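You operate a simulated robot arm through the tools that you are given. There is no shell and no other tool. Be economical: measure what you need, move in short steps, check, and stop when the job is done.

You are at the controls of a simulated robot arm. One attempt, no reset.

TASK
Bring the empty bin arm home from the floor guides at fast pace.
Fine: use the column panel; set the pace grip before the arm moves; lift to SWING, swing to HOME, lower to the HOME mark; leave the mains on.

It is judged by the outcome, as a careful person would: the job done as asked, and still so three seconds after it is handed in. It fails if anything else is knocked over, pushed out of place, dropped, spilled or broken.

THE ROBOT
A 7-joint arm with a two-finger parallel gripper, fixed in place. Base frame: the origin is at the foot of the arm, x ahead of it, y to its left, z up. Lengths are in mm, angles in degrees, forces in N, time in s.
It reaches about 792 mm from its shoulder. Its first joint turns from -66.0 to 66.0 degrees. Payload 2.4 kg.
The TCP is the grasp point between the finger pads, 30 mm short of the fingertips. In the tool frame z runs along the fingers and y along their closing line. Largest opening 94 mm; finger width 28, thickness 10; the body of the gripper, 50 by 96 mm, starts 55 mm behind the TCP.
Orientation is that of the tool frame in the base frame, as a unit quaternion [x, y, z, w]. With the fingers straight down and closing along the base's y, the tool's x points along the base's -x, its y along +y and its z along -z.

THE INTERFACE
- The arm moves only by the tool jog_arm. Its argument "plan" is a list that holds one entry, the list of rows, each a list of 7 numbers: the shift along the tool's x, y, z in units of 250 mm (1.0 is 250 mm), then the turn, a rotation vector about the tool's x, y, z in units of 120 degrees (1.0 is 120 degrees), then the opening, from 0 (shut) to 1 (fully open). In form: [[[x, y, z, wx, wy, wz, hand], ...]]. A call has 1 to 20 rows; each row is the pose to reach, as a shift and turn from the pose commanded when the call began, along the tool's axes at that moment. A call with a number of a shift or a turn outside -1 to 1 is refused whole. Each row takes 0.2 s and may step no farther than 50 mm and 8.6 degrees from the row before; otherwise, or with a gripper value out of range, the whole call is refused. A pose out of reach is approached as far as the arm can. The call stops where the force on the tool passes 90 N (or 10 N more than at its start, if that is more) or the arm is blocked; 0.2 s more then pass. The fingers move at their own pace (about 153 mm/s each) and stop on an object; they squeeze with about 39 N. The grip force told is the motor's: it shows also when the fingers shut on nothing. Time passes only in rows, and 0.2 s behind the last, so rows that repeat a pose let the fingers close. The reply holds the time, the measured pose of the TCP, the force on the tool along the base axes, the opening and the grip force, in the units named above and with some noise, with the torque about the TCP (base axes, N m) and any sound that the robot's microphone picked up.
- Cameras (640 x 400 px; columns grow to the right, rows downward): "scene" is fixed at [34.4, 483.7, 1454]; the picture's right is [-0.85, -0.53, 0.00], its down [-0.20, 0.32, -0.92] and it looks along [0.49, -0.78, -0.38] (base axes); focal length 318 px, centre (320, 200). "wrist" rides on the gripper at [76, 14, -102] in the tool frame; the picture's right is [-0.18, 0.98, 0.00], its down [-0.75, -0.14, -0.64] and it looks along [-0.63, -0.12, 0.77] (tool axes); focal length 243 px, centre (320, 200). There is no depth. A picture from a camera that has moved, and an enlarged one, comes with that camera's place and axes in the base frame and with its lens. The place of the scene camera against the robot may be out by one fixed shift of up to 25 mm in any direction.
- get_image(camera): a new picture of that camera. It takes no simulated time.
- close_up(camera, box): a new picture of the part [left, top, right, bottom] of that camera's present view, enlarged. It takes no simulated time.
- finish_job(): hands the job in; it is judged then, once.

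Work in short steps. Places have to be worked out from the pictures, the camera data and where the tool is seen: move nearer, look again, correct. Check each grasp and each placing, and mend what went wrong. You have 120 turns and 76 pictures in all, those below and enlarged ones among them. Open the gripper and draw the arm clear of the work before you hand the job in, unless the task says otherwise; then end with one line.

The tools are called after "Request:" as name(argument=value, ...) on one line, values as JSON. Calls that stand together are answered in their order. jog_arm: Moves the arm, as the interface text tells. Its arguments: {"type":"object","properties":{"plan":{"type":"array","items":{"type":"array","items":{"type":"array","items":{"type":"number"}}}}},"required":["plan"]} The other tools are called the same way: get_image (camera) takes a picture; close_up (camera, box) takes an enlarged picture of a part of a camera's view; finish_job () hands the job in.

At the start:

```text
clock: 0.0
ee_pos: [343.1, -63.4, 1331.7]
orientation: [0.0, 1.0, -0.001, 0.0]
ft_force: [-0.8, -0.8, -0.6]
moment: [0.0, -0.02, -0.01]
grip_width: 93.9
grip_force: 0.1
```

scene: 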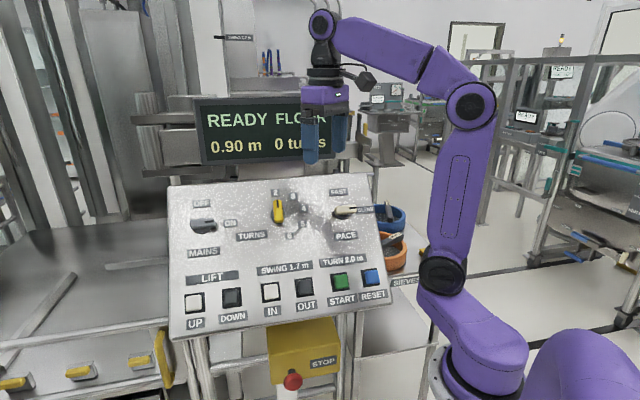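
wrist: 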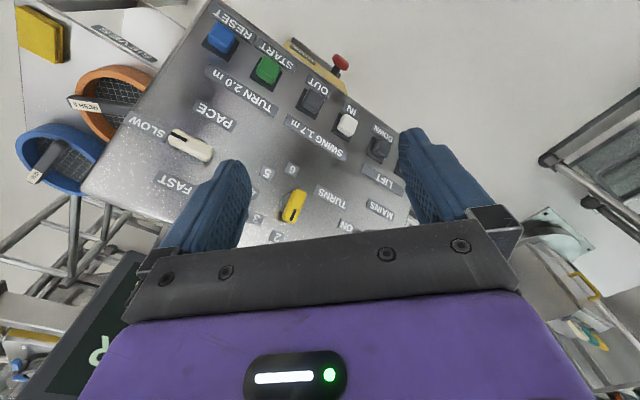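

I start by looking at the panel and the surroundings closely.

Request:
close_up(camera="scene", box=[160, 170, 400, 340])

Request:
close_up(camera="scene", box=[80, 0, 380, 190])

Request:
close_up(camera="wrist", box=[80, 0, 480, 260])

```text
2.35 times, centred on (280, 255) of scene
camera zoom: at [34.4, 483.7, 1454.0], right [-0.85, -0.53, 0.0], down [-0.2, 0.32, -0.92], along [0.49, -0.78, -0.38], focal length 748 px, centre (414, 71)
```

zoom: 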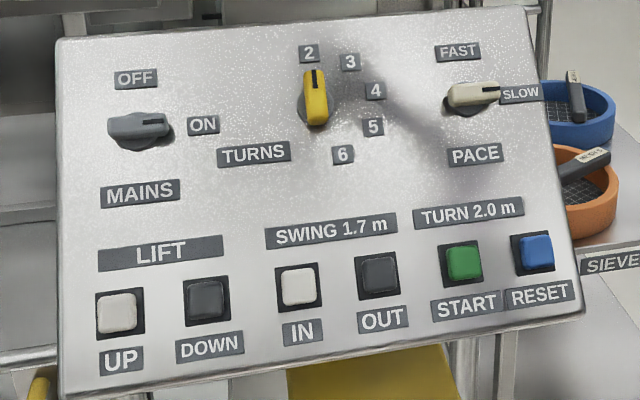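

```text
2.11 times, centred on (230, 95) of scene
camera zoom: at [34.4, 483.7, 1454.0], right [-0.85, -0.53, 0.0], down [-0.2, 0.32, -0.92], along [0.49, -0.78, -0.38], focal length 669 px, centre (510, 421)
```

zoom: 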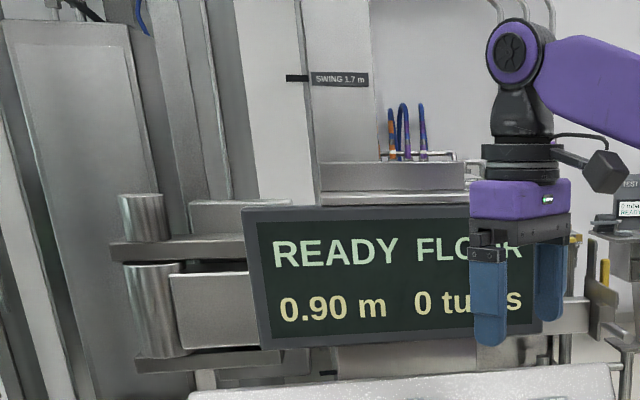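

```text
1.54 times, centred on (280, 130) of wrist
camera zoom: at [267.4, -48.3, 1435.9], right [0.18, 0.98, 0.0], down [0.75, -0.14, 0.64], along [0.63, -0.12, -0.77], focal length 373 px, centre (382, 308)
```

zoom: 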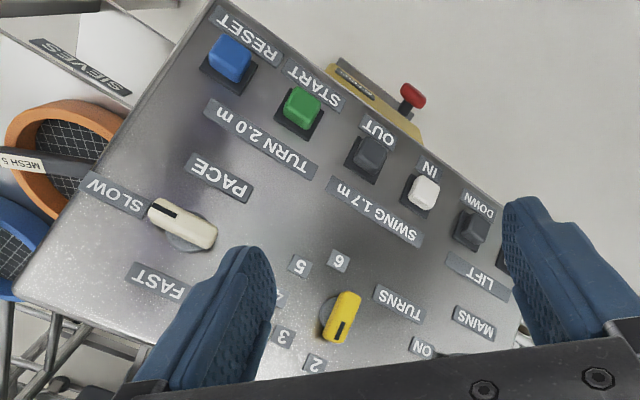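

The panel slopes about 49° and faces roughly [-0.53, 0.54, 0.65]. The pace knob is near (417,-298,1057) and points at SLOW. Before moving I look for the HOME and SWING marks on the column.

Request:
close_up(camera="scene", box=[200, 0, 300, 62])

Request:
close_up(camera="scene", box=[0, 80, 200, 205])

Request:
close_up(camera="scene", box=[340, 10, 640, 200])

```text
6.40 times, centred on (250, 31) of scene
camera zoom: at [34.4, 483.7, 1454.0], right [-0.85, -0.53, 0.0], down [-0.2, 0.32, -0.92], along [0.49, -0.78, -0.38], focal length 2034 px, centre (768, 1282)
```

zoom: 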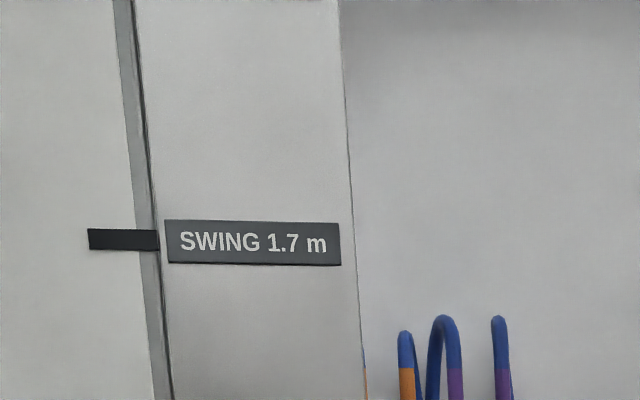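

```text
3.20 times, centred on (100, 142) of scene
camera zoom: at [34.4, 483.7, 1454.0], right [-0.85, -0.53, 0.0], down [-0.2, 0.32, -0.92], along [0.49, -0.78, -0.38], focal length 1017 px, centre (1024, 384)
```

zoom: 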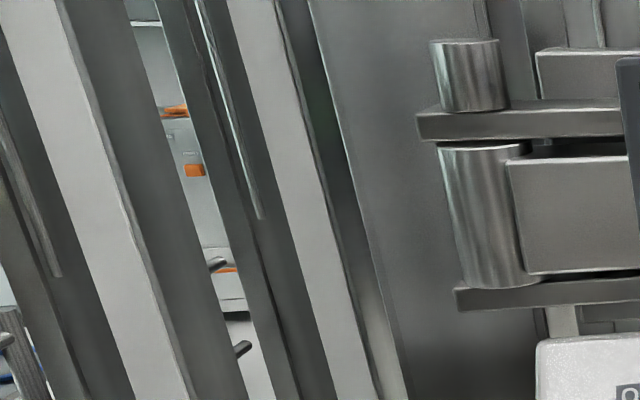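

```text
2.11 times, centred on (490, 105) of scene
camera zoom: at [34.4, 483.7, 1454.0], right [-0.85, -0.53, 0.0], down [-0.2, 0.32, -0.92], along [0.49, -0.78, -0.38], focal length 669 px, centre (-38, 400)
```

zoom: 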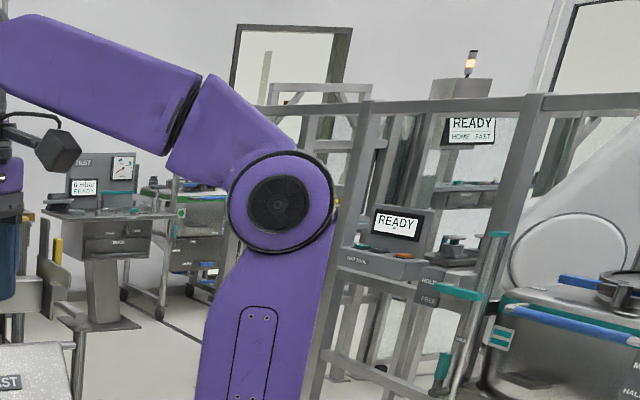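

No HOME mark is visible yet, so I will rely on the display. Next I tilt the tool square to the panel, about 180 mm off the pace knob, to look from there.

Request:
jog_arm(plan=[[[0.0105, -0.069, 0.079, 0.02025, -0.0489, 0.0439, 1], [0.021, -0.138, 0.158, 0.0405, -0.0978, 0.0878, 1], [0.0315, -0.207, 0.237, 0.0608, -0.1466, 0.1316, 1], [0.042, -0.276, 0.316, 0.081, -0.1955, 0.1755, 1], [0.0525, -0.345, 0.395, 0.1013, -0.2444, 0.2194, 1], [0.063, -0.414, 0.474, 0.1215, -0.2933, 0.2633, 1], [0.0735, -0.483, 0.553, 0.1418, -0.3421, 0.3071, 1], [0.084, -0.552, 0.632, 0.162, -0.391, 0.351, 1], [0.084, -0.552, 0.632, 0.162, -0.391, 0.351, 1]]])

Request:
get_image(camera="wrist")

Request:
get_image(camera="scene")

```text
clock: 2.0
ee_pos: [322.7, -199.1, 1173.8]
orientation: [0.347, 0.839, -0.16, 0.388]
ft_force: [-1.0, 0.5, 0.0]
moment: [-0.03, -0.01, 0.02]
grip_width: 94.0
grip_force: 0.2
out of reach, approached as far as the arm can: row 8
```

```text
67 pictures are left
camera wrist: at [242.8, -99.7, 1184.4], right [0.78, 0.61, 0.14], down [-0.1, -0.1, 0.99], along [0.62, -0.78, -0.02], focal length 243 px, centre (320, 200)
```

wrist: 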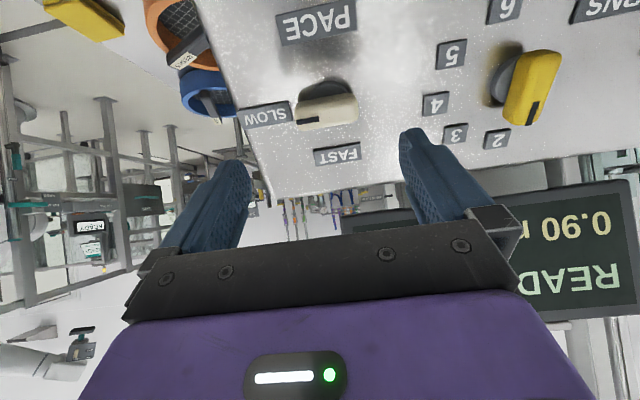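

```text
66 pictures are left
```

scene: 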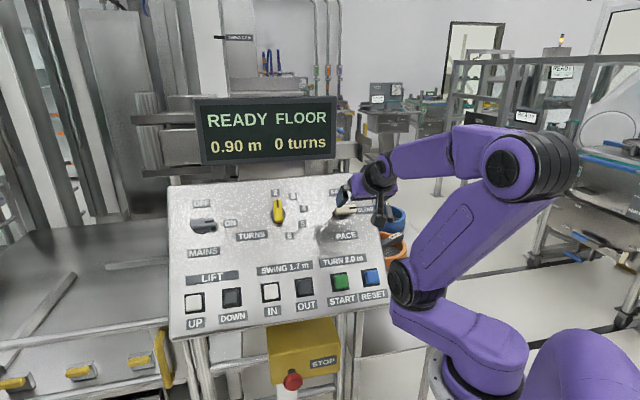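

From two wrist views the pace handle is near (404,-274,1090). The panel normal is about (-0.565, 0.586, 0.58), and the scene camera is shifted by about (-14,-15,+13). I roll 90° so the fingers straddle the bar at a 100 mm standoff.

Request:
jog_arm(plan=[[[0, 0.0026, 0.0195, -0.0025, -0.0035, 0.0686, 1], [0, 0.0053, 0.0391, -0.0049, -0.007, 0.1373, 1], [0, 0.0079, 0.0586, -0.0074, -0.0105, 0.2059, 1], [0, 0.0105, 0.0782, -0.0098, -0.014, 0.2745, 1], [0, 0.0132, 0.0977, -0.0123, -0.0175, 0.3432, 1], [0, 0.0158, 0.1173, -0.0147, -0.021, 0.4118, 1], [0, 0.0185, 0.1368, -0.0172, -0.0245, 0.4805, 1], [0, 0.0211, 0.1564, -0.0196, -0.028, 0.5491, 1], [0, 0.0237, 0.1759, -0.0221, -0.0315, 0.6177, 1], [0, 0.0264, 0.1955, -0.0245, -0.035, 0.6864, 1], [0, 0.029, 0.215, -0.027, -0.0385, 0.755, 1], [0, 0.029, 0.215, -0.027, -0.0385, 0.755, 1]]])

Request:
get_image(camera="wrist")

Request:
close_up(camera="scene", box=[260, 100, 440, 230])

```text
clock: 4.6
ee_pos: [356.1, -224.1, 1137.7]
orientation: [0.824, 0.332, 0.171, 0.426]
ft_force: [-0.5, -0.3, 0.4]
moment: [-0.01, 0.01, 0.03]
grip_width: 93.9
grip_force: 0.1
```

```text
65 pictures are left
camera wrist: at [359.5, -117.0, 1211.5], right [0.26, -0.54, 0.8], down [-0.96, -0.09, 0.26], along [-0.07, -0.84, -0.54], focal length 243 px, centre (320, 200)
```

wrist: 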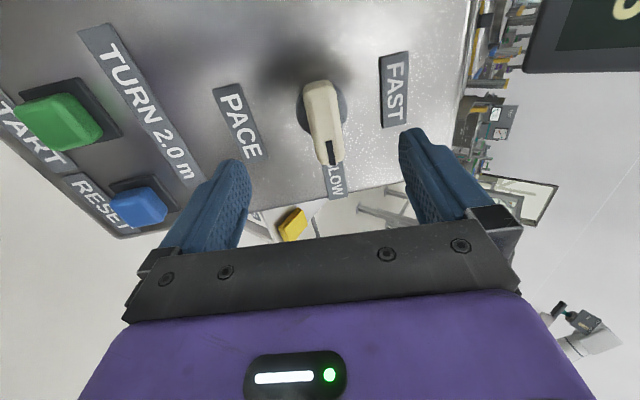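

```text
3.08 times, centred on (350, 165) of scene
camera zoom: at [34.4, 483.7, 1454.0], right [-0.85, -0.53, 0.0], down [-0.2, 0.32, -0.92], along [0.49, -0.78, -0.38], focal length 978 px, centre (228, 308)
```

zoom: 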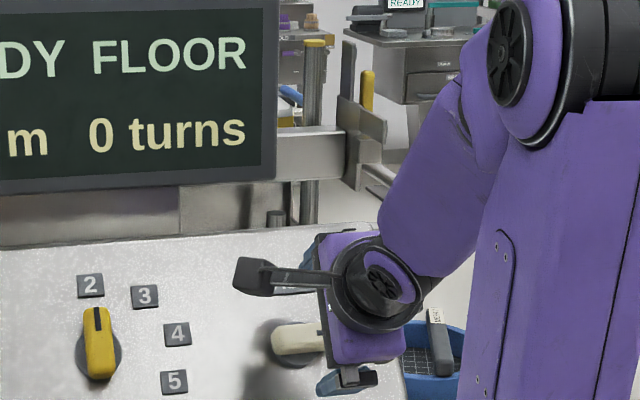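

The bar lies along tool x and is centred to within about 2–3 mm. I descend 58 mm with a +2 mm y correction, keeping the hand open.

Request:
jog_arm(plan=[[[0, 0.008, 0.06, 0, 0, 0, 1], [0, 0.008, 0.12, 0, 0, 0, 1], [0, 0.008, 0.18, 0, 0, 0, 1], [0, 0.008, 0.232, 0, 0, 0, 1], [0, 0.008, 0.232, 0, 0, 0, 1]]])

Request:
get_image(camera="wrist")

```text
clock: 5.8
ee_pos: [390.5, -258.6, 1105.4]
orientation: [0.824, 0.332, 0.171, 0.425]
ft_force: [0.3, -0.3, 0.2]
moment: [0.03, 0.03, 0.01]
grip_width: 94.2
grip_force: 0.1
```

```text
63 pictures are left
camera wrist: at [393.5, -151.6, 1179.3], right [0.26, -0.54, 0.8], down [-0.96, -0.09, 0.26], along [-0.07, -0.84, -0.54], focal length 243 px, centre (320, 200)
```

wrist: 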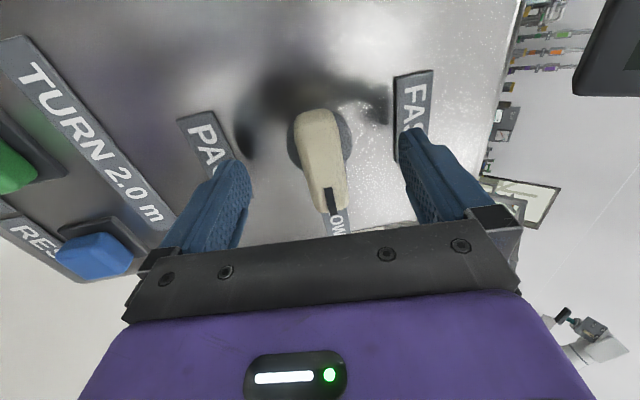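

The handle is centred, but it appears only about 18–20 mm tall. I go 5 mm deeper and close.

Request:
jog_arm(plan=[[[0, 0, 0.02, 0, 0, 0, 1], [0, 0, 0.02, 0, 0, 0, 0.5], [0, 0, 0.02, 0, 0, 0, 0.2], [0, 0, 0.02, 0, 0, 0, 0], [0, 0, 0.02, 0, 0, 0, 0], [0, 0, 0.02, 0, 0, 0, 0]]])

Request:
get_image(camera="wrist")

```text
clock: 7.2
ee_pos: [394.0, -262.5, 1104.3]
orientation: [0.823, 0.331, 0.172, 0.428]
ft_force: [8.9, -10.4, 14.1]
moment: [0.17, 0.89, 0.21]
grip_width: 25.6
grip_force: 44.6
```

```text
62 pictures are left
camera wrist: at [397.0, -155.7, 1176.8], right [0.26, -0.53, 0.8], down [-0.96, -0.09, 0.25], along [-0.07, -0.84, -0.54], focal length 243 px, centre (320, 200)
```

wrist: 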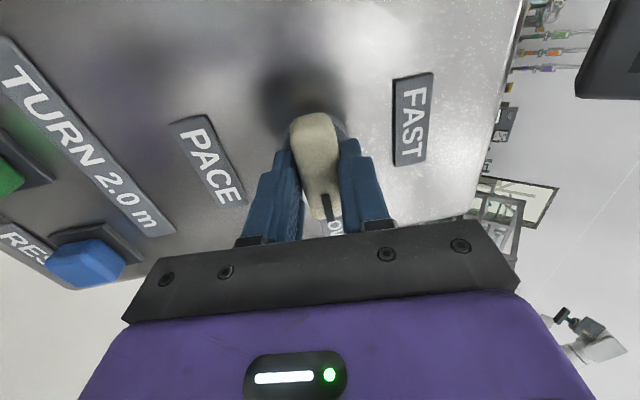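

The bar is gripped at 25.6 mm with about 20 N side load, so I shift +2.2 mm in y to relieve it and turn 30° first to test.

Request:
jog_arm(plan=[[[0, 0.029, 0.02, 0, 0, 0, 0], [0, 0.029, 0.02, 0, 0, -0.0625, 0], [0, 0.029, 0.02, 0, 0, -0.125, 0], [0, 0.029, 0.02, 0, 0, -0.1875, 0], [0, 0.029, 0.02, 0, 0, -0.25, 0]]])

Request:
get_image(camera="wrist")

```text
clock: 8.0
ee_pos: [394.3, -263.6, 1103.5]
orientation: [0.781, 0.43, 0.117, 0.438]
ft_force: [-33.8, 29.4, 25.4]
moment: [-0.05, -0.32, 0.24]
grip_width: 25.5
grip_force: 45.0
stopped in row 4: the force on the tool passed its limit at 92 N (the readings are from after the stop); the commanded pose is now the measured one
```

```text
61 pictures are left
camera wrist: at [392.1, -148.7, 1163.3], right [0.45, -0.38, 0.81], down [-0.89, -0.17, 0.41], along [-0.02, -0.91, -0.42], focal length 243 px, centre (320, 200)
```

wrist: 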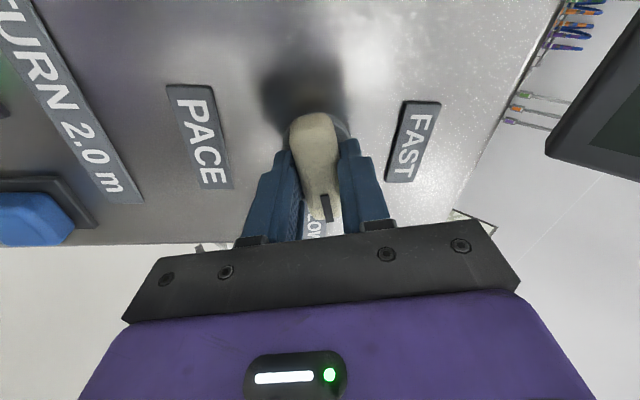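

I wrongly repeated the 5 mm depth, which pressed into the knob. The knob has turned about 14° with the hand. I back off 3 mm and continue the turn.

Request:
jog_arm(plan=[[[0, 0, -0.014, 0, 0, 0, 0], [0, 0, -0.014, 0, 0, -0.0625, 0], [0, 0, -0.014, 0, 0, -0.125, 0], [0, 0, -0.014, 0, 0, -0.1875, 0]]])

```text
clock: 9.0
ee_pos: [394.4, -264.3, 1105.9]
orientation: [0.681, 0.575, 0.029, 0.453]
ft_force: [-0.6, 4.1, 3.0]
moment: [0.48, 0.42, 0.08]
grip_width: 25.3
grip_force: 44.8
```

The forces are small now and the turn is at 36°. I continue the remaining ~54°.

Request:
jog_arm(plan=[[[0, 0, 0, 0, 0, -0.064, 0], [0, 0, 0, 0, 0, -0.128, 0], [0, 0, 0, 0, 0, -0.192, 0], [0, 0, 0, 0, 0, -0.256, 0], [0, 0, 0, 0, 0, -0.32, 0], [0, 0, 0, 0, 0, -0.384, 0], [0, 0, 0, 0, 0, -0.446, 0], [0, 0, 0, 0, 0, -0.446, 0]]])

Request:
get_image(camera="wrist")

Request:
close_up(camera="scene", box=[160, 90, 400, 240])

```text
clock: 10.8
ee_pos: [397.4, -262.3, 1107.1]
orientation: [0.346, 0.82, -0.178, 0.421]
ft_force: [11.9, 13.4, 21.8]
moment: [1.01, -0.27, 1.06]
grip_width: 24.1
grip_force: 44.6
```

```text
60 pictures are left
camera wrist: at [318.8, -160.8, 1107.2], right [0.78, 0.61, 0.15], down [-0.16, -0.04, 0.99], along [0.61, -0.79, 0.07], focal length 243 px, centre (320, 200)
```

wrist: 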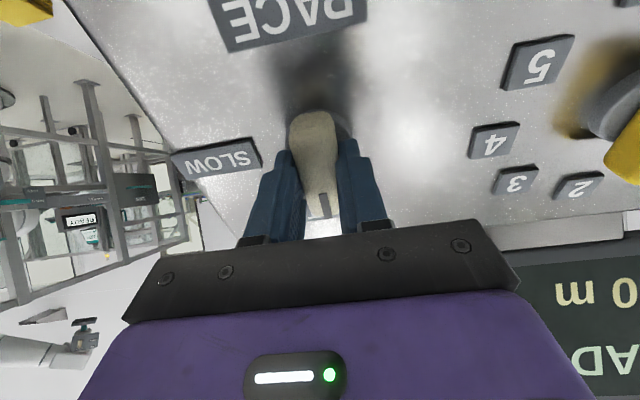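

```text
2.67 times, centred on (280, 165) of scene
camera zoom: at [34.5, 484.4, 1453.8], right [-0.85, -0.53, 0.0], down [-0.2, 0.32, -0.92], along [0.49, -0.78, -0.38], focal length 848 px, centre (427, 293)
```

zoom: 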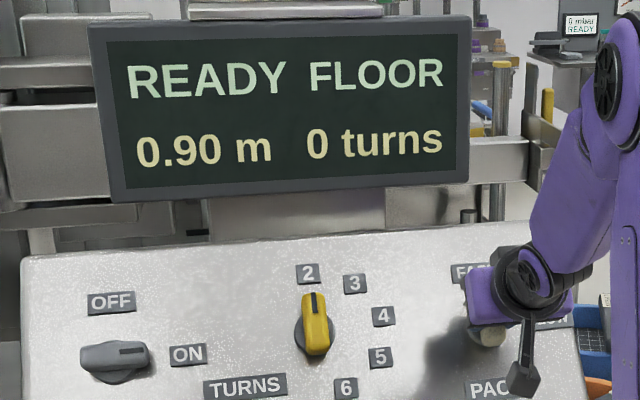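

The handle now points up toward FAST. I open, back off 60 mm and check it.

Request:
jog_arm(plan=[[[0, 0, 0, 0, 0, 0, 0.8], [0, 0, 0, 0, 0, 0, 0.8], [0, 0, -0.1, 0, 0, 0, 0.8], [0, 0, -0.25, 0, 0, 0, 0.8], [0, 0, -0.4, 0, 0, 0, 0.8]]])

Request:
get_image(camera="wrist")

Request:
close_up(camera="scene", box=[260, 160, 420, 270])

```text
clock: 12.0
ee_pos: [341.5, -205.5, 1165.5]
orientation: [0.364, 0.812, -0.171, 0.423]
ft_force: [-0.1, -0.2, -0.6]
moment: [-0.08, -0.06, 0.04]
grip_width: 75.3
grip_force: 0.1
```

```text
58 pictures are left
camera wrist: at [265.0, -102.7, 1166.3], right [0.79, 0.58, 0.18], down [-0.18, -0.06, 0.98], along [0.58, -0.81, 0.06], focal length 243 px, centre (320, 200)
```

wrist: 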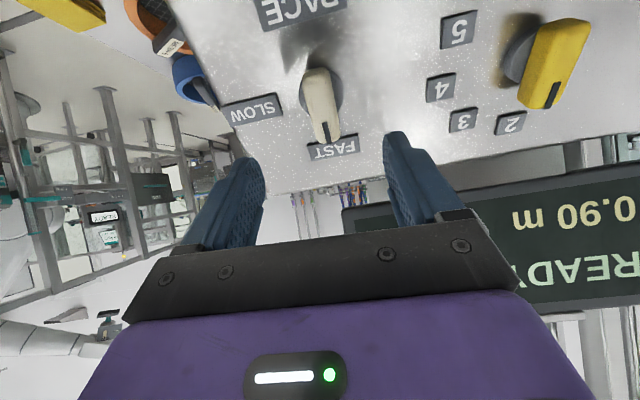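

```text
3.64 times, centred on (340, 215) of scene
camera zoom: at [34.4, 483.7, 1454.0], right [-0.85, -0.53, 0.0], down [-0.2, 0.32, -0.92], along [0.49, -0.78, -0.38], focal length 1156 px, centre (247, 146)
```

zoom: 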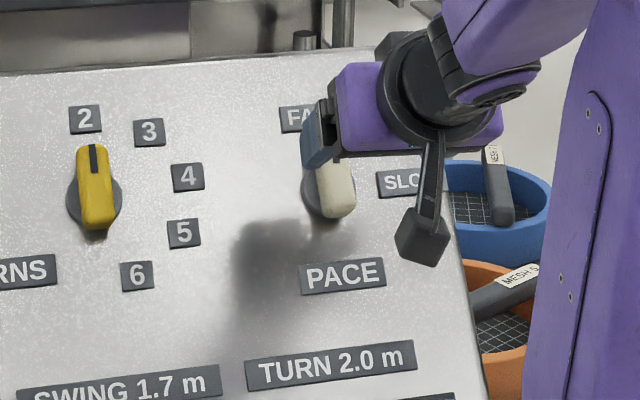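

The pace knob is on FAST. I estimate the UP button top at (628,96,928), DOWN at (562,32,928), IN at (491,-36,929) and OUT at (428,-100,931). I close the fingers and travel toward UP at height.

Request:
jog_arm(plan=[[[0.073, 0.136, 0, 0, 0, 0, 0.3], [0.147, 0.272, 0, 0, 0, 0, 0], [0.22, 0.408, 0, 0, 0, 0, 0], [0.293, 0.544, 0, 0, 0, 0, 0], [0.367, 0.68, 0, 0, 0, 0, 0], [0.44, 0.816, 0, 0, 0, 0, 0]]])

Request:
get_image(camera="wrist")

Request:
get_image(camera="scene")

```text
clock: 13.4
ee_pos: [441.7, -14.3, 1075.0]
orientation: [0.35, 0.819, -0.178, 0.417]
ft_force: [0.1, -0.8, -0.4]
moment: [-0.03, 0.0, 0.01]
grip_width: 0.0
grip_force: 32.8
```

```text
56 pictures are left
camera wrist: at [365.1, 87.6, 1075.4], right [0.78, 0.6, 0.15], down [-0.15, -0.04, 0.99], along [0.6, -0.8, 0.06], focal length 243 px, centre (320, 200)
```

wrist: 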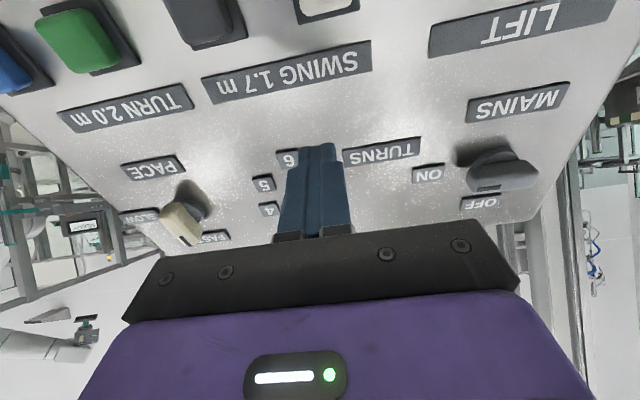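

```text
55 pictures are left
```

scene: 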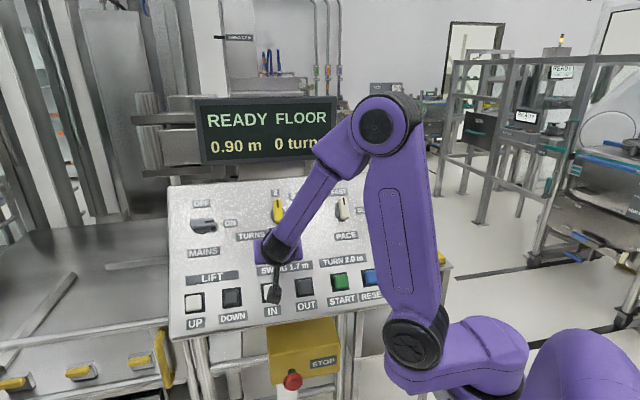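

Orientation is right on. I move on to the standoff above UP, with the tips about 40 mm off.

Request:
jog_arm(plan=[[[0.06, 0.14, 0.0, 0, 0, 0, 0], [0.121, 0.281, 0.0, 0, 0, 0, 0], [0.181, 0.421, 0.05, 0, 0, 0, 0], [0.241, 0.562, 0.1, 0, 0, 0, 0], [0.302, 0.702, 0.16, 0, 0, 0, 0], [0.362, 0.843, 0.224, 0, 0, 0, 0], [0.362, 0.843, 0.224, 0, 0, 0, 0]]])

Request:
get_image(camera="wrist")

Request:
get_image(camera="scene")

```text
clock: 15.0
ee_pos: [589.4, 134.9, 966.9]
orientation: [0.351, 0.819, -0.177, 0.417]
ft_force: [-0.4, -0.4, 0.1]
moment: [0.0, 0.0, 0.01]
grip_width: 0.0
grip_force: 32.9
```

```text
54 pictures are left
camera wrist: at [512.1, 236.0, 968.8], right [0.78, 0.6, 0.15], down [-0.15, -0.04, 0.99], along [0.6, -0.8, 0.06], focal length 243 px, centre (320, 200)
```

wrist: 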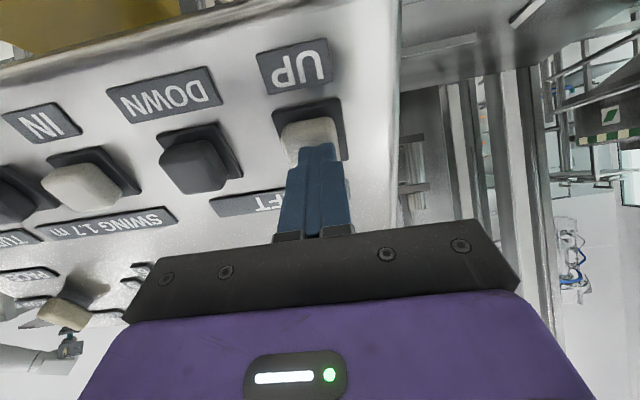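

```text
53 pictures are left
```

scene: 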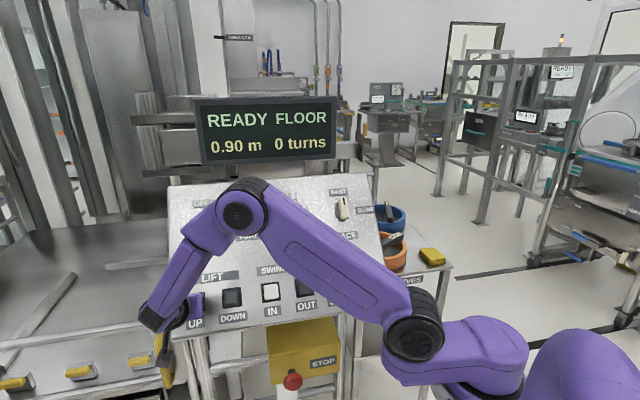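

Tips are above UP, offset about +6 mm in y. I shift y -6 and x -3 and approach to about 5 mm above the button.

Request:
jog_arm(plan=[[[-0.012, -0.024, 0.04, 0, 0, 0, 0], [-0.012, -0.024, 0.09, 0, 0, 0, 0], [-0.012, -0.024, 0.14, 0, 0, 0, 0], [-0.012, -0.024, 0.14, 0, 0, 0, 0]]])

Request:
get_image(camera="wrist")

Request:
close_up(camera="scene", box=[120, 220, 280, 340])

```text
clock: 15.8
ee_pos: [598.0, 125.6, 957.7]
orientation: [0.343, 0.82, -0.175, 0.424]
ft_force: [-45.5, 18.4, 42.0]
moment: [-0.02, 0.86, -0.35]
grip_width: 0.0
grip_force: 33.1
heard: click
stopped in row 4: the force on the tool passed its limit at 104 N (the readings are from after the stop); the commanded pose is now the measured one
```

```text
52 pictures are left
camera wrist: at [519.6, 225.7, 958.3], right [0.77, 0.61, 0.15], down [-0.16, -0.04, 0.99], along [0.61, -0.79, 0.07], focal length 243 px, centre (320, 200)
```

wrist: 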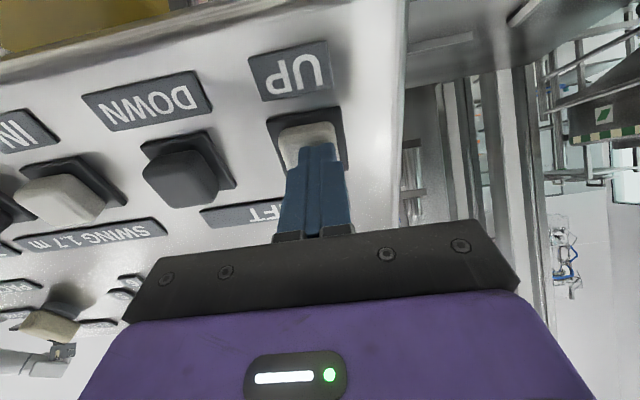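

```text
3.33 times, centred on (200, 280) of scene
camera zoom: at [32.5, 484.1, 1453.9], right [-0.85, -0.53, 0.0], down [-0.2, 0.32, -0.92], along [0.49, -0.78, -0.38], focal length 1060 px, centre (720, -67)
```

zoom: 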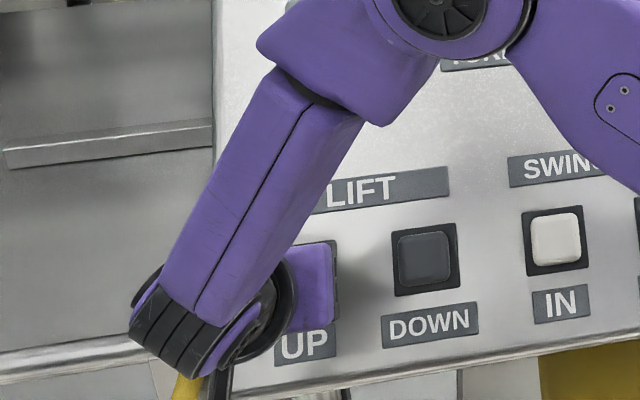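

Contact came about 20 mm earlier than I computed, with a click. I check the display.

Request:
close_up(camera="scene", box=[120, 0, 360, 170])

```text
2.35 times, centred on (240, 85) of scene
camera zoom: at [32.5, 484.1, 1453.9], right [-0.85, -0.53, 0.0], down [-0.2, 0.32, -0.92], along [0.49, -0.78, -0.38], focal length 748 px, centre (508, 471)
```

zoom: 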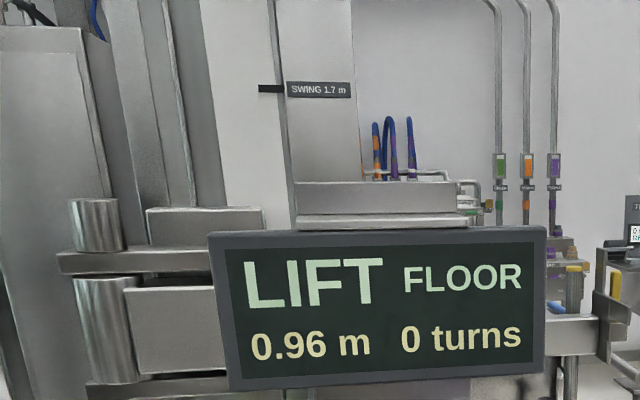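

LIFT runs while the button is held, and the reading is 0.96 m. I hold for a measured second to find the speed.

Request:
jog_arm(plan=[[[0, 0, 0, 0, 0, 0, 0], [0, 0, 0, 0, 0, 0, 0], [0, 0, 0, 0, 0, 0, 0], [0, 0, 0, 0, 0, 0, 0]]])

Request:
close_up(camera="scene", box=[120, 0, 360, 170])

```text
clock: 16.8
ee_pos: [599.0, 126.1, 957.3]
orientation: [0.342, 0.82, -0.175, 0.424]
ft_force: [-37.0, 26.1, 41.6]
moment: [0.13, 0.57, -0.17]
grip_width: 0.1
grip_force: 33.1
```

```text
2.35 times, centred on (240, 85) of scene
camera zoom: at [32.6, 484.3, 1453.9], right [-0.85, -0.53, 0.0], down [-0.2, 0.32, -0.92], along [0.49, -0.78, -0.38], focal length 748 px, centre (508, 471)
```

zoom: 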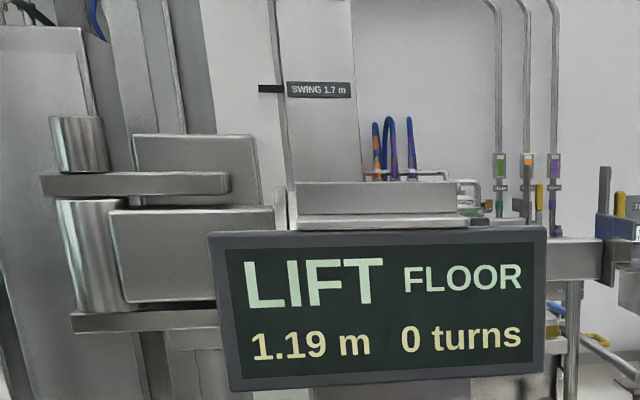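

The lift runs at about 0.23 m/s. I hold 8 more rows, about 1.8 s, to reach about 1.60 m.

Request:
jog_arm(plan=[[[0, 0, 0, 0, 0, 0, 0], [0, 0, 0, 0, 0, 0, 0], [0, 0, 0, 0, 0, 0, 0], [0, 0, 0, 0, 0, 0, 0], [0, 0, 0, 0, 0, 0, 0], [0, 0, 0, 0, 0, 0, 0], [0, 0, 0, 0, 0, 0, 0], [0, 0, 0, 0, 0, 0, 0]]])

Request:
close_up(camera="scene", box=[120, 0, 360, 170])

```text
clock: 18.6
ee_pos: [598.8, 125.1, 956.8]
orientation: [0.342, 0.821, -0.175, 0.423]
ft_force: [-36.9, 26.3, 40.9]
moment: [0.16, 0.64, -0.16]
grip_width: 0.0
grip_force: 32.9
```

```text
2.35 times, centred on (240, 85) of scene
camera zoom: at [32.6, 484.3, 1453.9], right [-0.85, -0.53, 0.0], down [-0.2, 0.32, -0.92], along [0.49, -0.78, -0.38], focal length 748 px, centre (508, 471)
```

zoom: 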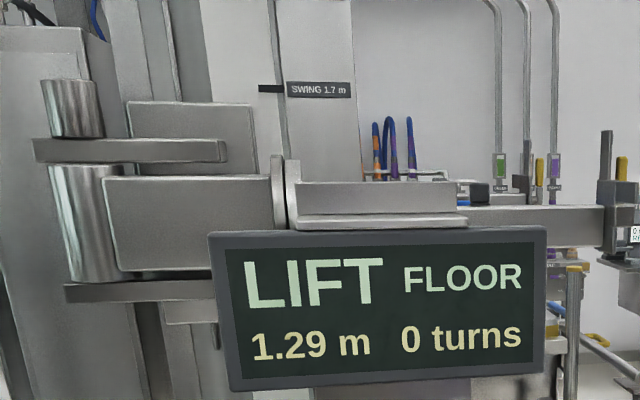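

The rise slowed to only 0.10 m in 1.8 s. I hold two more rows to see whether it is still moving.

Request:
jog_arm(plan=[[[0, 0, 0, 0, 0, 0, 0], [0, 0, 0, 0, 0, 0, 0], [0, 0, 0, 0, 0, 0, 0], [0, 0, 0, 0, 0, 0, 0]]])

Request:
close_up(camera="scene", box=[120, 0, 360, 170])

```text
clock: 19.6
ee_pos: [598.9, 125.4, 957.1]
orientation: [0.342, 0.82, -0.175, 0.423]
ft_force: [-16.3, 14.0, 18.2]
moment: [-0.07, 0.19, -0.2]
grip_width: 0.2
grip_force: 32.8
```

```text
2.35 times, centred on (240, 85) of scene
camera zoom: at [32.5, 484.3, 1453.8], right [-0.85, -0.53, 0.0], down [-0.2, 0.32, -0.92], along [0.49, -0.78, -0.38], focal length 748 px, centre (508, 471)
```

zoom: 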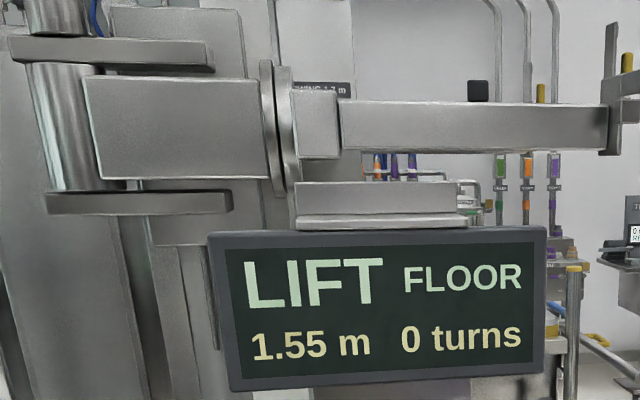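

It is moving again, now at 1.55 m. I hold one row (0.4 s) and re-read.

Request:
jog_arm(plan=[[[0, 0, 0, 0, 0, 0, 0]]])

Request:
close_up(camera="scene", box=[120, 0, 360, 170])

```text
clock: 20.0
ee_pos: [599.1, 126.2, 957.1]
orientation: [0.343, 0.82, -0.176, 0.423]
ft_force: [-17.4, 15.1, 19.8]
moment: [0.0, 0.15, -0.13]
grip_width: 0.0
grip_force: 32.7
```

```text
2.35 times, centred on (240, 85) of scene
camera zoom: at [32.6, 484.3, 1453.8], right [-0.85, -0.53, 0.0], down [-0.2, 0.32, -0.92], along [0.49, -0.78, -0.38], focal length 748 px, centre (508, 471)
```

zoom: 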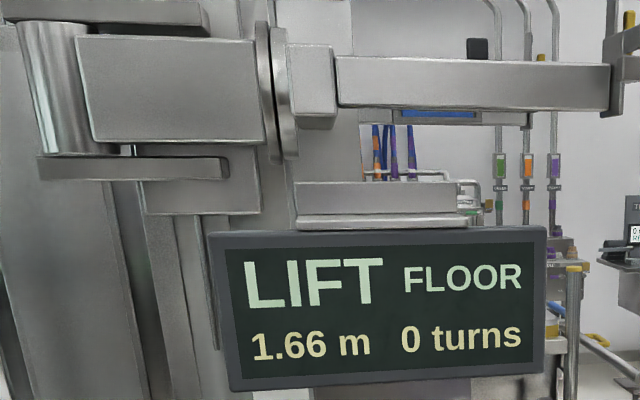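

1.66 m at 0.27 m/s. I release over about 0.2 s, with a slow start and then full withdrawal.

Request:
jog_arm(plan=[[[0, 0, -0.02, 0, 0, 0, 0], [0, 0, -0.12, 0, 0, 0, 0], [0, 0, -0.16, 0, 0, 0, 0]]])

Request:
close_up(camera="scene", box=[120, 0, 360, 170])

Request:
get_image(camera="wrist")

```text
clock: 20.8
ee_pos: [577.7, 138.1, 978.2]
orientation: [0.348, 0.818, -0.18, 0.42]
ft_force: [1.0, -0.9, 0.2]
moment: [-0.01, 0.0, -0.01]
grip_width: 0.0
grip_force: 32.9
```

```text
2.35 times, centred on (240, 85) of scene
camera zoom: at [34.4, 483.7, 1454.0], right [-0.85, -0.53, 0.0], down [-0.2, 0.32, -0.92], along [0.49, -0.78, -0.38], focal length 748 px, centre (508, 471)
```

zoom: 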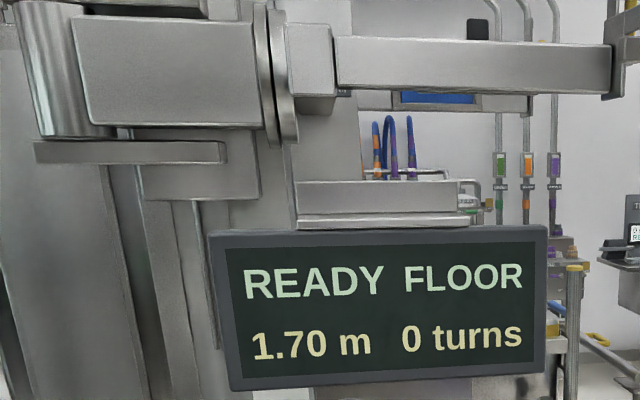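

```text
44 pictures are left
camera wrist: at [500.0, 241.0, 979.0], right [0.78, 0.6, 0.15], down [-0.16, -0.04, 0.99], along [0.6, -0.8, 0.07], focal length 243 px, centre (320, 200)
```

wrist: 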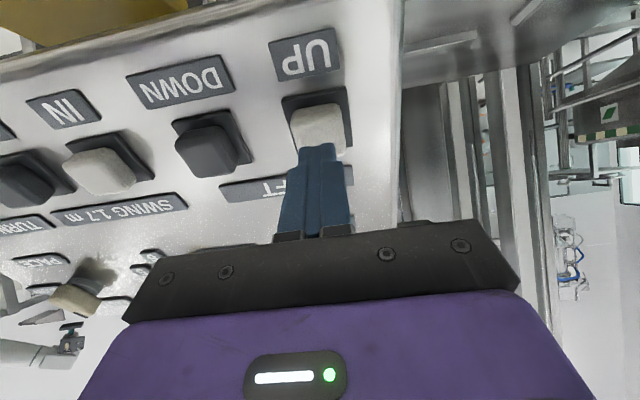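

The display reads 1.70 m READY FLOOR. I move to the IN button next, raising slightly in between and stopping about 25 mm short.

Request:
jog_arm(plan=[[[0, -0.05, -0.08, 0, 0, 0, 0], [0.005, -0.2, -0.08, 0, 0, 0, 0], [0.01, -0.36, -0.08, 0, 0, 0, 0], [0.01, -0.52, -0.08, 0, 0, 0, 0], [0.01, -0.66, -0.04, 0, 0, 0, 0], [0.01, -0.718, 0.027, 0, 0, 0, 0], [0.01, -0.718, 0.027, 0, 0, 0, 0]]])

Request:
get_image(camera="wrist")

Request:
get_image(camera="scene")

```text
clock: 22.4
ee_pos: [451.9, 14.3, 974.8]
orientation: [0.348, 0.819, -0.179, 0.419]
ft_force: [1.0, 0.0, -0.2]
moment: [0.04, 0.03, 0.0]
grip_width: 0.0
grip_force: 32.6
```

```text
43 pictures are left
camera wrist: at [373.4, 115.7, 973.4], right [0.78, 0.6, 0.15], down [-0.16, -0.04, 0.99], along [0.6, -0.8, 0.07], focal length 243 px, centre (320, 200)
```

wrist: 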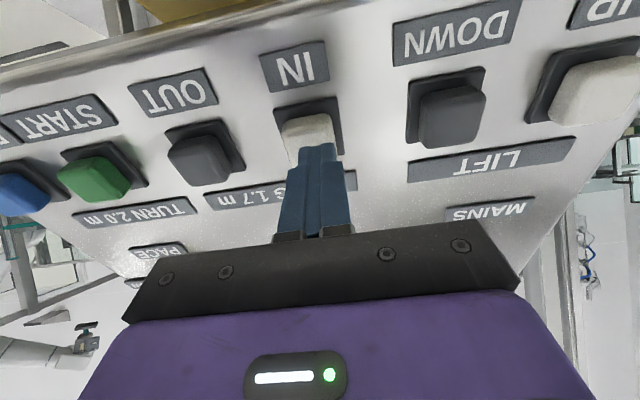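

```text
42 pictures are left
```

scene: 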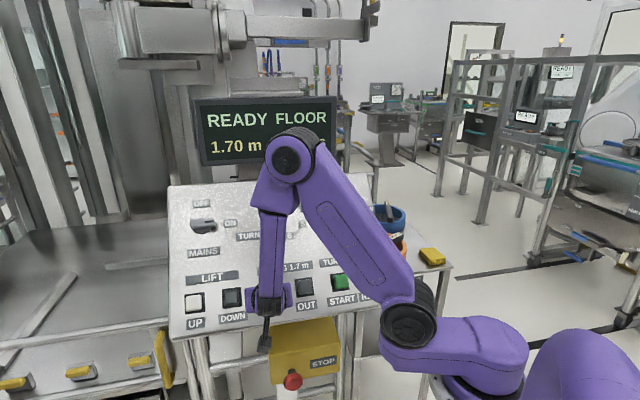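

IN is about 5 mm to the -y side. I shift and press to the same depth as UP, then read the display.

Request:
jog_arm(plan=[[[0, -0.02, 0.04, 0, 0, 0, 0], [0, -0.02, 0.085, 0, 0, 0, 0], [0, -0.02, 0.112, 0, 0, 0, 0]]])

Request:
close_up(camera="scene", box=[0, 0, 400, 250])

```text
clock: 23.2
ee_pos: [464.2, -7.3, 956.3]
orientation: [0.347, 0.819, -0.178, 0.42]
ft_force: [-5.4, 2.3, 2.1]
moment: [0.06, 0.11, 0.01]
grip_width: 0.0
grip_force: 33.3
heard: click
```

```text
1.60 times, centred on (200, 125) of scene
camera zoom: at [34.2, 483.8, 1454.0], right [-0.85, -0.53, 0.0], down [-0.2, 0.32, -0.92], along [0.49, -0.78, -0.38], focal length 509 px, centre (512, 320)
```

zoom: 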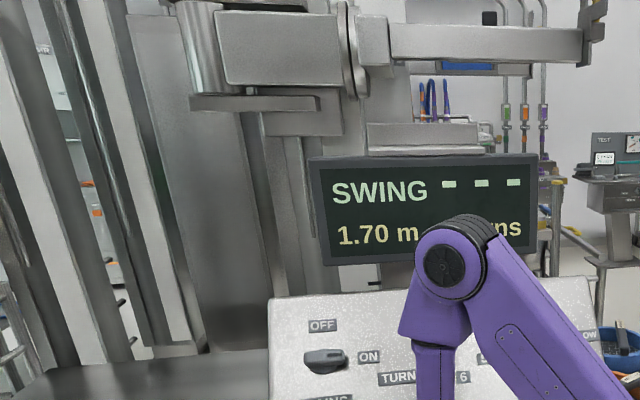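

Swing IN is moving and FLOOR has changed to dashes. I keep holding and watch.

Request:
jog_arm(plan=[[[0, 0, 0.002, 0, 0, 0, 0], [0, 0, 0.004, 0, 0, 0, 0], [0, 0, 0.004, 0, 0, 0, 0], [0, 0, 0.004, 0, 0, 0, 0]]])

Request:
close_up(camera="scene", box=[0, 0, 400, 250])

```text
clock: 24.2
ee_pos: [462.6, -8.0, 956.5]
orientation: [0.347, 0.819, -0.179, 0.42]
ft_force: [-11.9, 10.1, 12.6]
moment: [0.12, 0.2, 0.01]
grip_width: 0.0
grip_force: 34.0
```

```text
1.60 times, centred on (200, 125) of scene
camera zoom: at [33.8, 484.0, 1453.9], right [-0.85, -0.53, 0.0], down [-0.2, 0.32, -0.92], along [0.49, -0.78, -0.38], focal length 509 px, centre (512, 320)
```

zoom: 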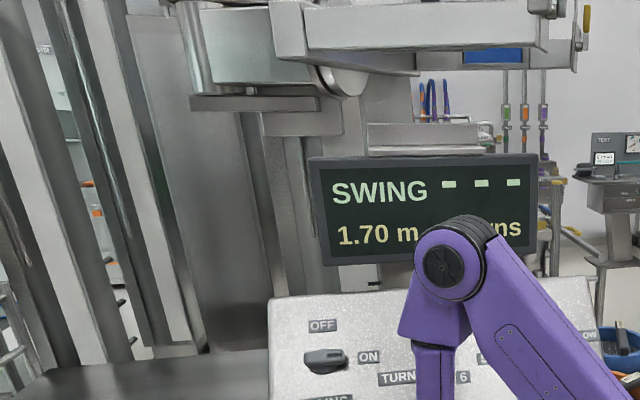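

The bin arm swings round overhead, well above the robot. I keep holding.

Request:
jog_arm(plan=[[[0, 0, 0, 0, 0, 0, 0], [0, 0, 0, 0, 0, 0, 0], [0, 0, 0, 0, 0, 0, 0], [0, 0, 0, 0, 0, 0, 0]]])

Request:
get_image(camera="scene")

```text
clock: 25.2
ee_pos: [464.1, -7.7, 955.8]
orientation: [0.347, 0.819, -0.178, 0.42]
ft_force: [-11.4, 11.8, 14.4]
moment: [0.16, 0.16, 0.02]
grip_width: 0.0
grip_force: 33.2
```

```text
39 pictures are left
```

scene: 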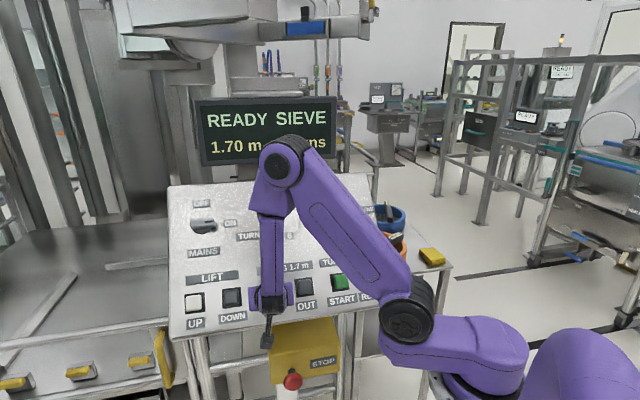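

It has stopped at a SIEVE station, which is not HOME. I look closer before choosing the next direction.

Request:
close_up(camera="scene", box=[100, 0, 400, 190])

Request:
close_up(camera="scene", box=[180, 150, 380, 200])

Request:
get_image(camera="wrist")

```text
2.11 times, centred on (250, 95) of scene
camera zoom: at [33.8, 484.1, 1453.9], right [-0.85, -0.53, 0.0], down [-0.2, 0.32, -0.92], along [0.49, -0.78, -0.38], focal length 669 px, centre (467, 421)
```

zoom: 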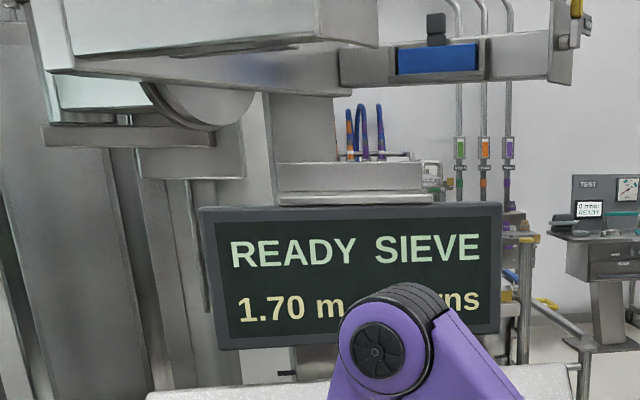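

```text
3.20 times, centred on (280, 175) of scene
camera zoom: at [33.8, 484.1, 1453.9], right [-0.85, -0.53, 0.0], down [-0.2, 0.32, -0.92], along [0.49, -0.78, -0.38], focal length 1017 px, centre (448, 280)
```

zoom: 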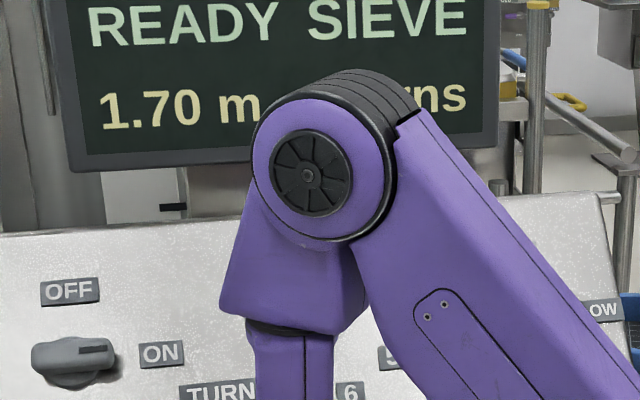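

```text
36 pictures are left
camera wrist: at [386.3, 94.5, 955.8], right [0.78, 0.61, 0.15], down [-0.16, -0.04, 0.99], along [0.6, -0.79, 0.07], focal length 243 px, centre (320, 200)
```

wrist: 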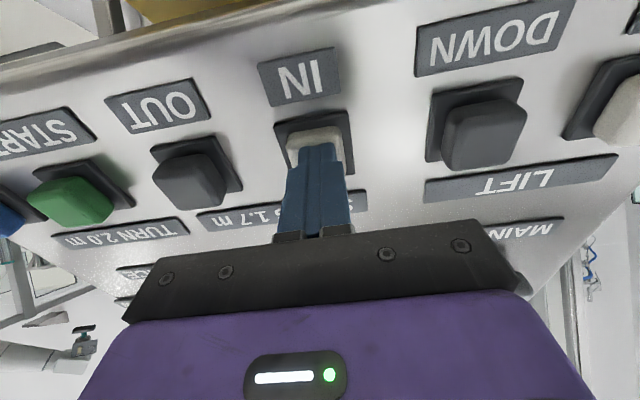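

I release IN and tap it again, to see whether another station lies further that way or SIEVE is the end stop.

Request:
jog_arm(plan=[[[0, 0, -0.06, 0, 0, 0, 0], [0, 0, -0.06, 0, 0, 0, 0], [0, 0, -0.02, 0, 0, 0, 0], [0, 0, 0.003, 0, 0, 0, 0], [0, 0, 0.003, 0, 0, 0, 0]]])

Request:
close_up(camera="scene", box=[100, 0, 400, 190])

```text
clock: 26.4
ee_pos: [464.3, -7.6, 955.9]
orientation: [0.347, 0.819, -0.179, 0.42]
ft_force: [-15.5, 9.0, 13.5]
moment: [0.07, 0.31, -0.07]
grip_width: 0.2
grip_force: 32.9
heard: click
```

```text
2.11 times, centred on (250, 95) of scene
camera zoom: at [33.7, 484.0, 1453.9], right [-0.85, -0.53, 0.0], down [-0.2, 0.32, -0.92], along [0.49, -0.78, -0.38], focal length 669 px, centre (467, 421)
```

zoom: 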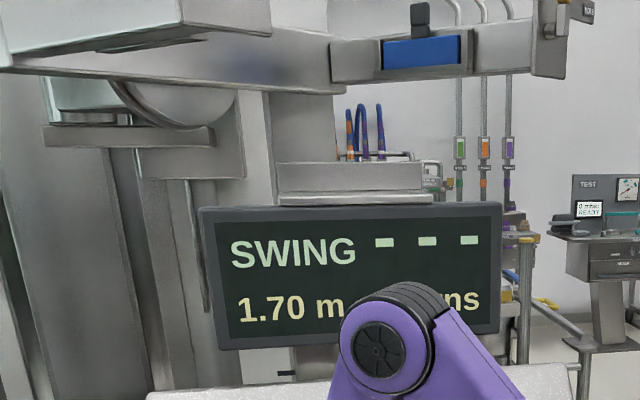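

It continues inward to a further station. I hold until it stops.

Request:
jog_arm(plan=[[[0, 0, 0, 0, 0, 0, 0], [0, 0, 0, 0, 0, 0, 0], [0, 0, 0, 0, 0, 0, 0], [0, 0, 0, 0, 0, 0, 0], [0, 0, 0, 0, 0, 0, 0]]])

Request:
get_image(camera="scene")

```text
clock: 27.6
ee_pos: [464.0, -8.2, 956.0]
orientation: [0.347, 0.819, -0.179, 0.42]
ft_force: [-19.7, 10.6, 13.2]
moment: [0.13, 0.4, -0.05]
grip_width: 0.0
grip_force: 33.4
```

```text
34 pictures are left
```

scene: 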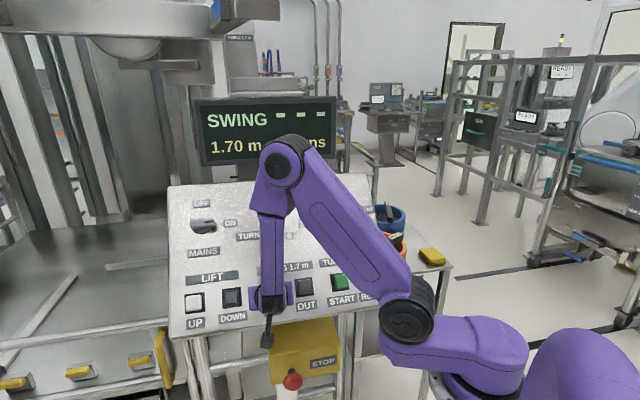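

Request:
jog_arm(plan=[[[0, 0, 0, 0, 0, 0, 0], [0, 0, 0, 0, 0, 0, 0], [0, 0, 0, 0, 0, 0, 0], [0, 0, 0, 0, 0, 0, 0], [0, 0, 0, 0, 0, 0, 0]]])

Request:
get_image(camera="scene")

```text
clock: 28.8
ee_pos: [464.1, -7.7, 956.3]
orientation: [0.349, 0.819, -0.179, 0.419]
ft_force: [-19.3, 11.9, 12.0]
moment: [0.22, 0.42, -0.08]
grip_width: 0.1
grip_force: 32.8
```

```text
33 pictures are left
```

scene: 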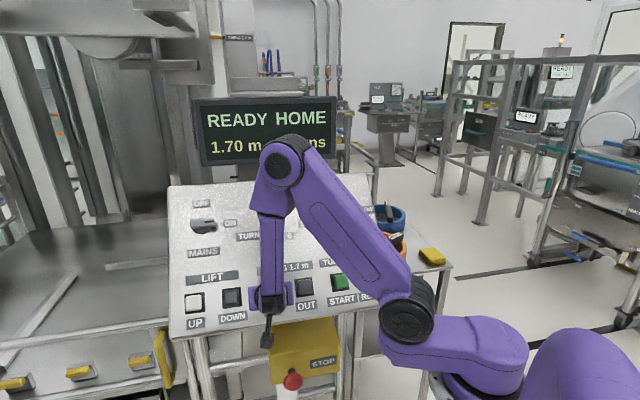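

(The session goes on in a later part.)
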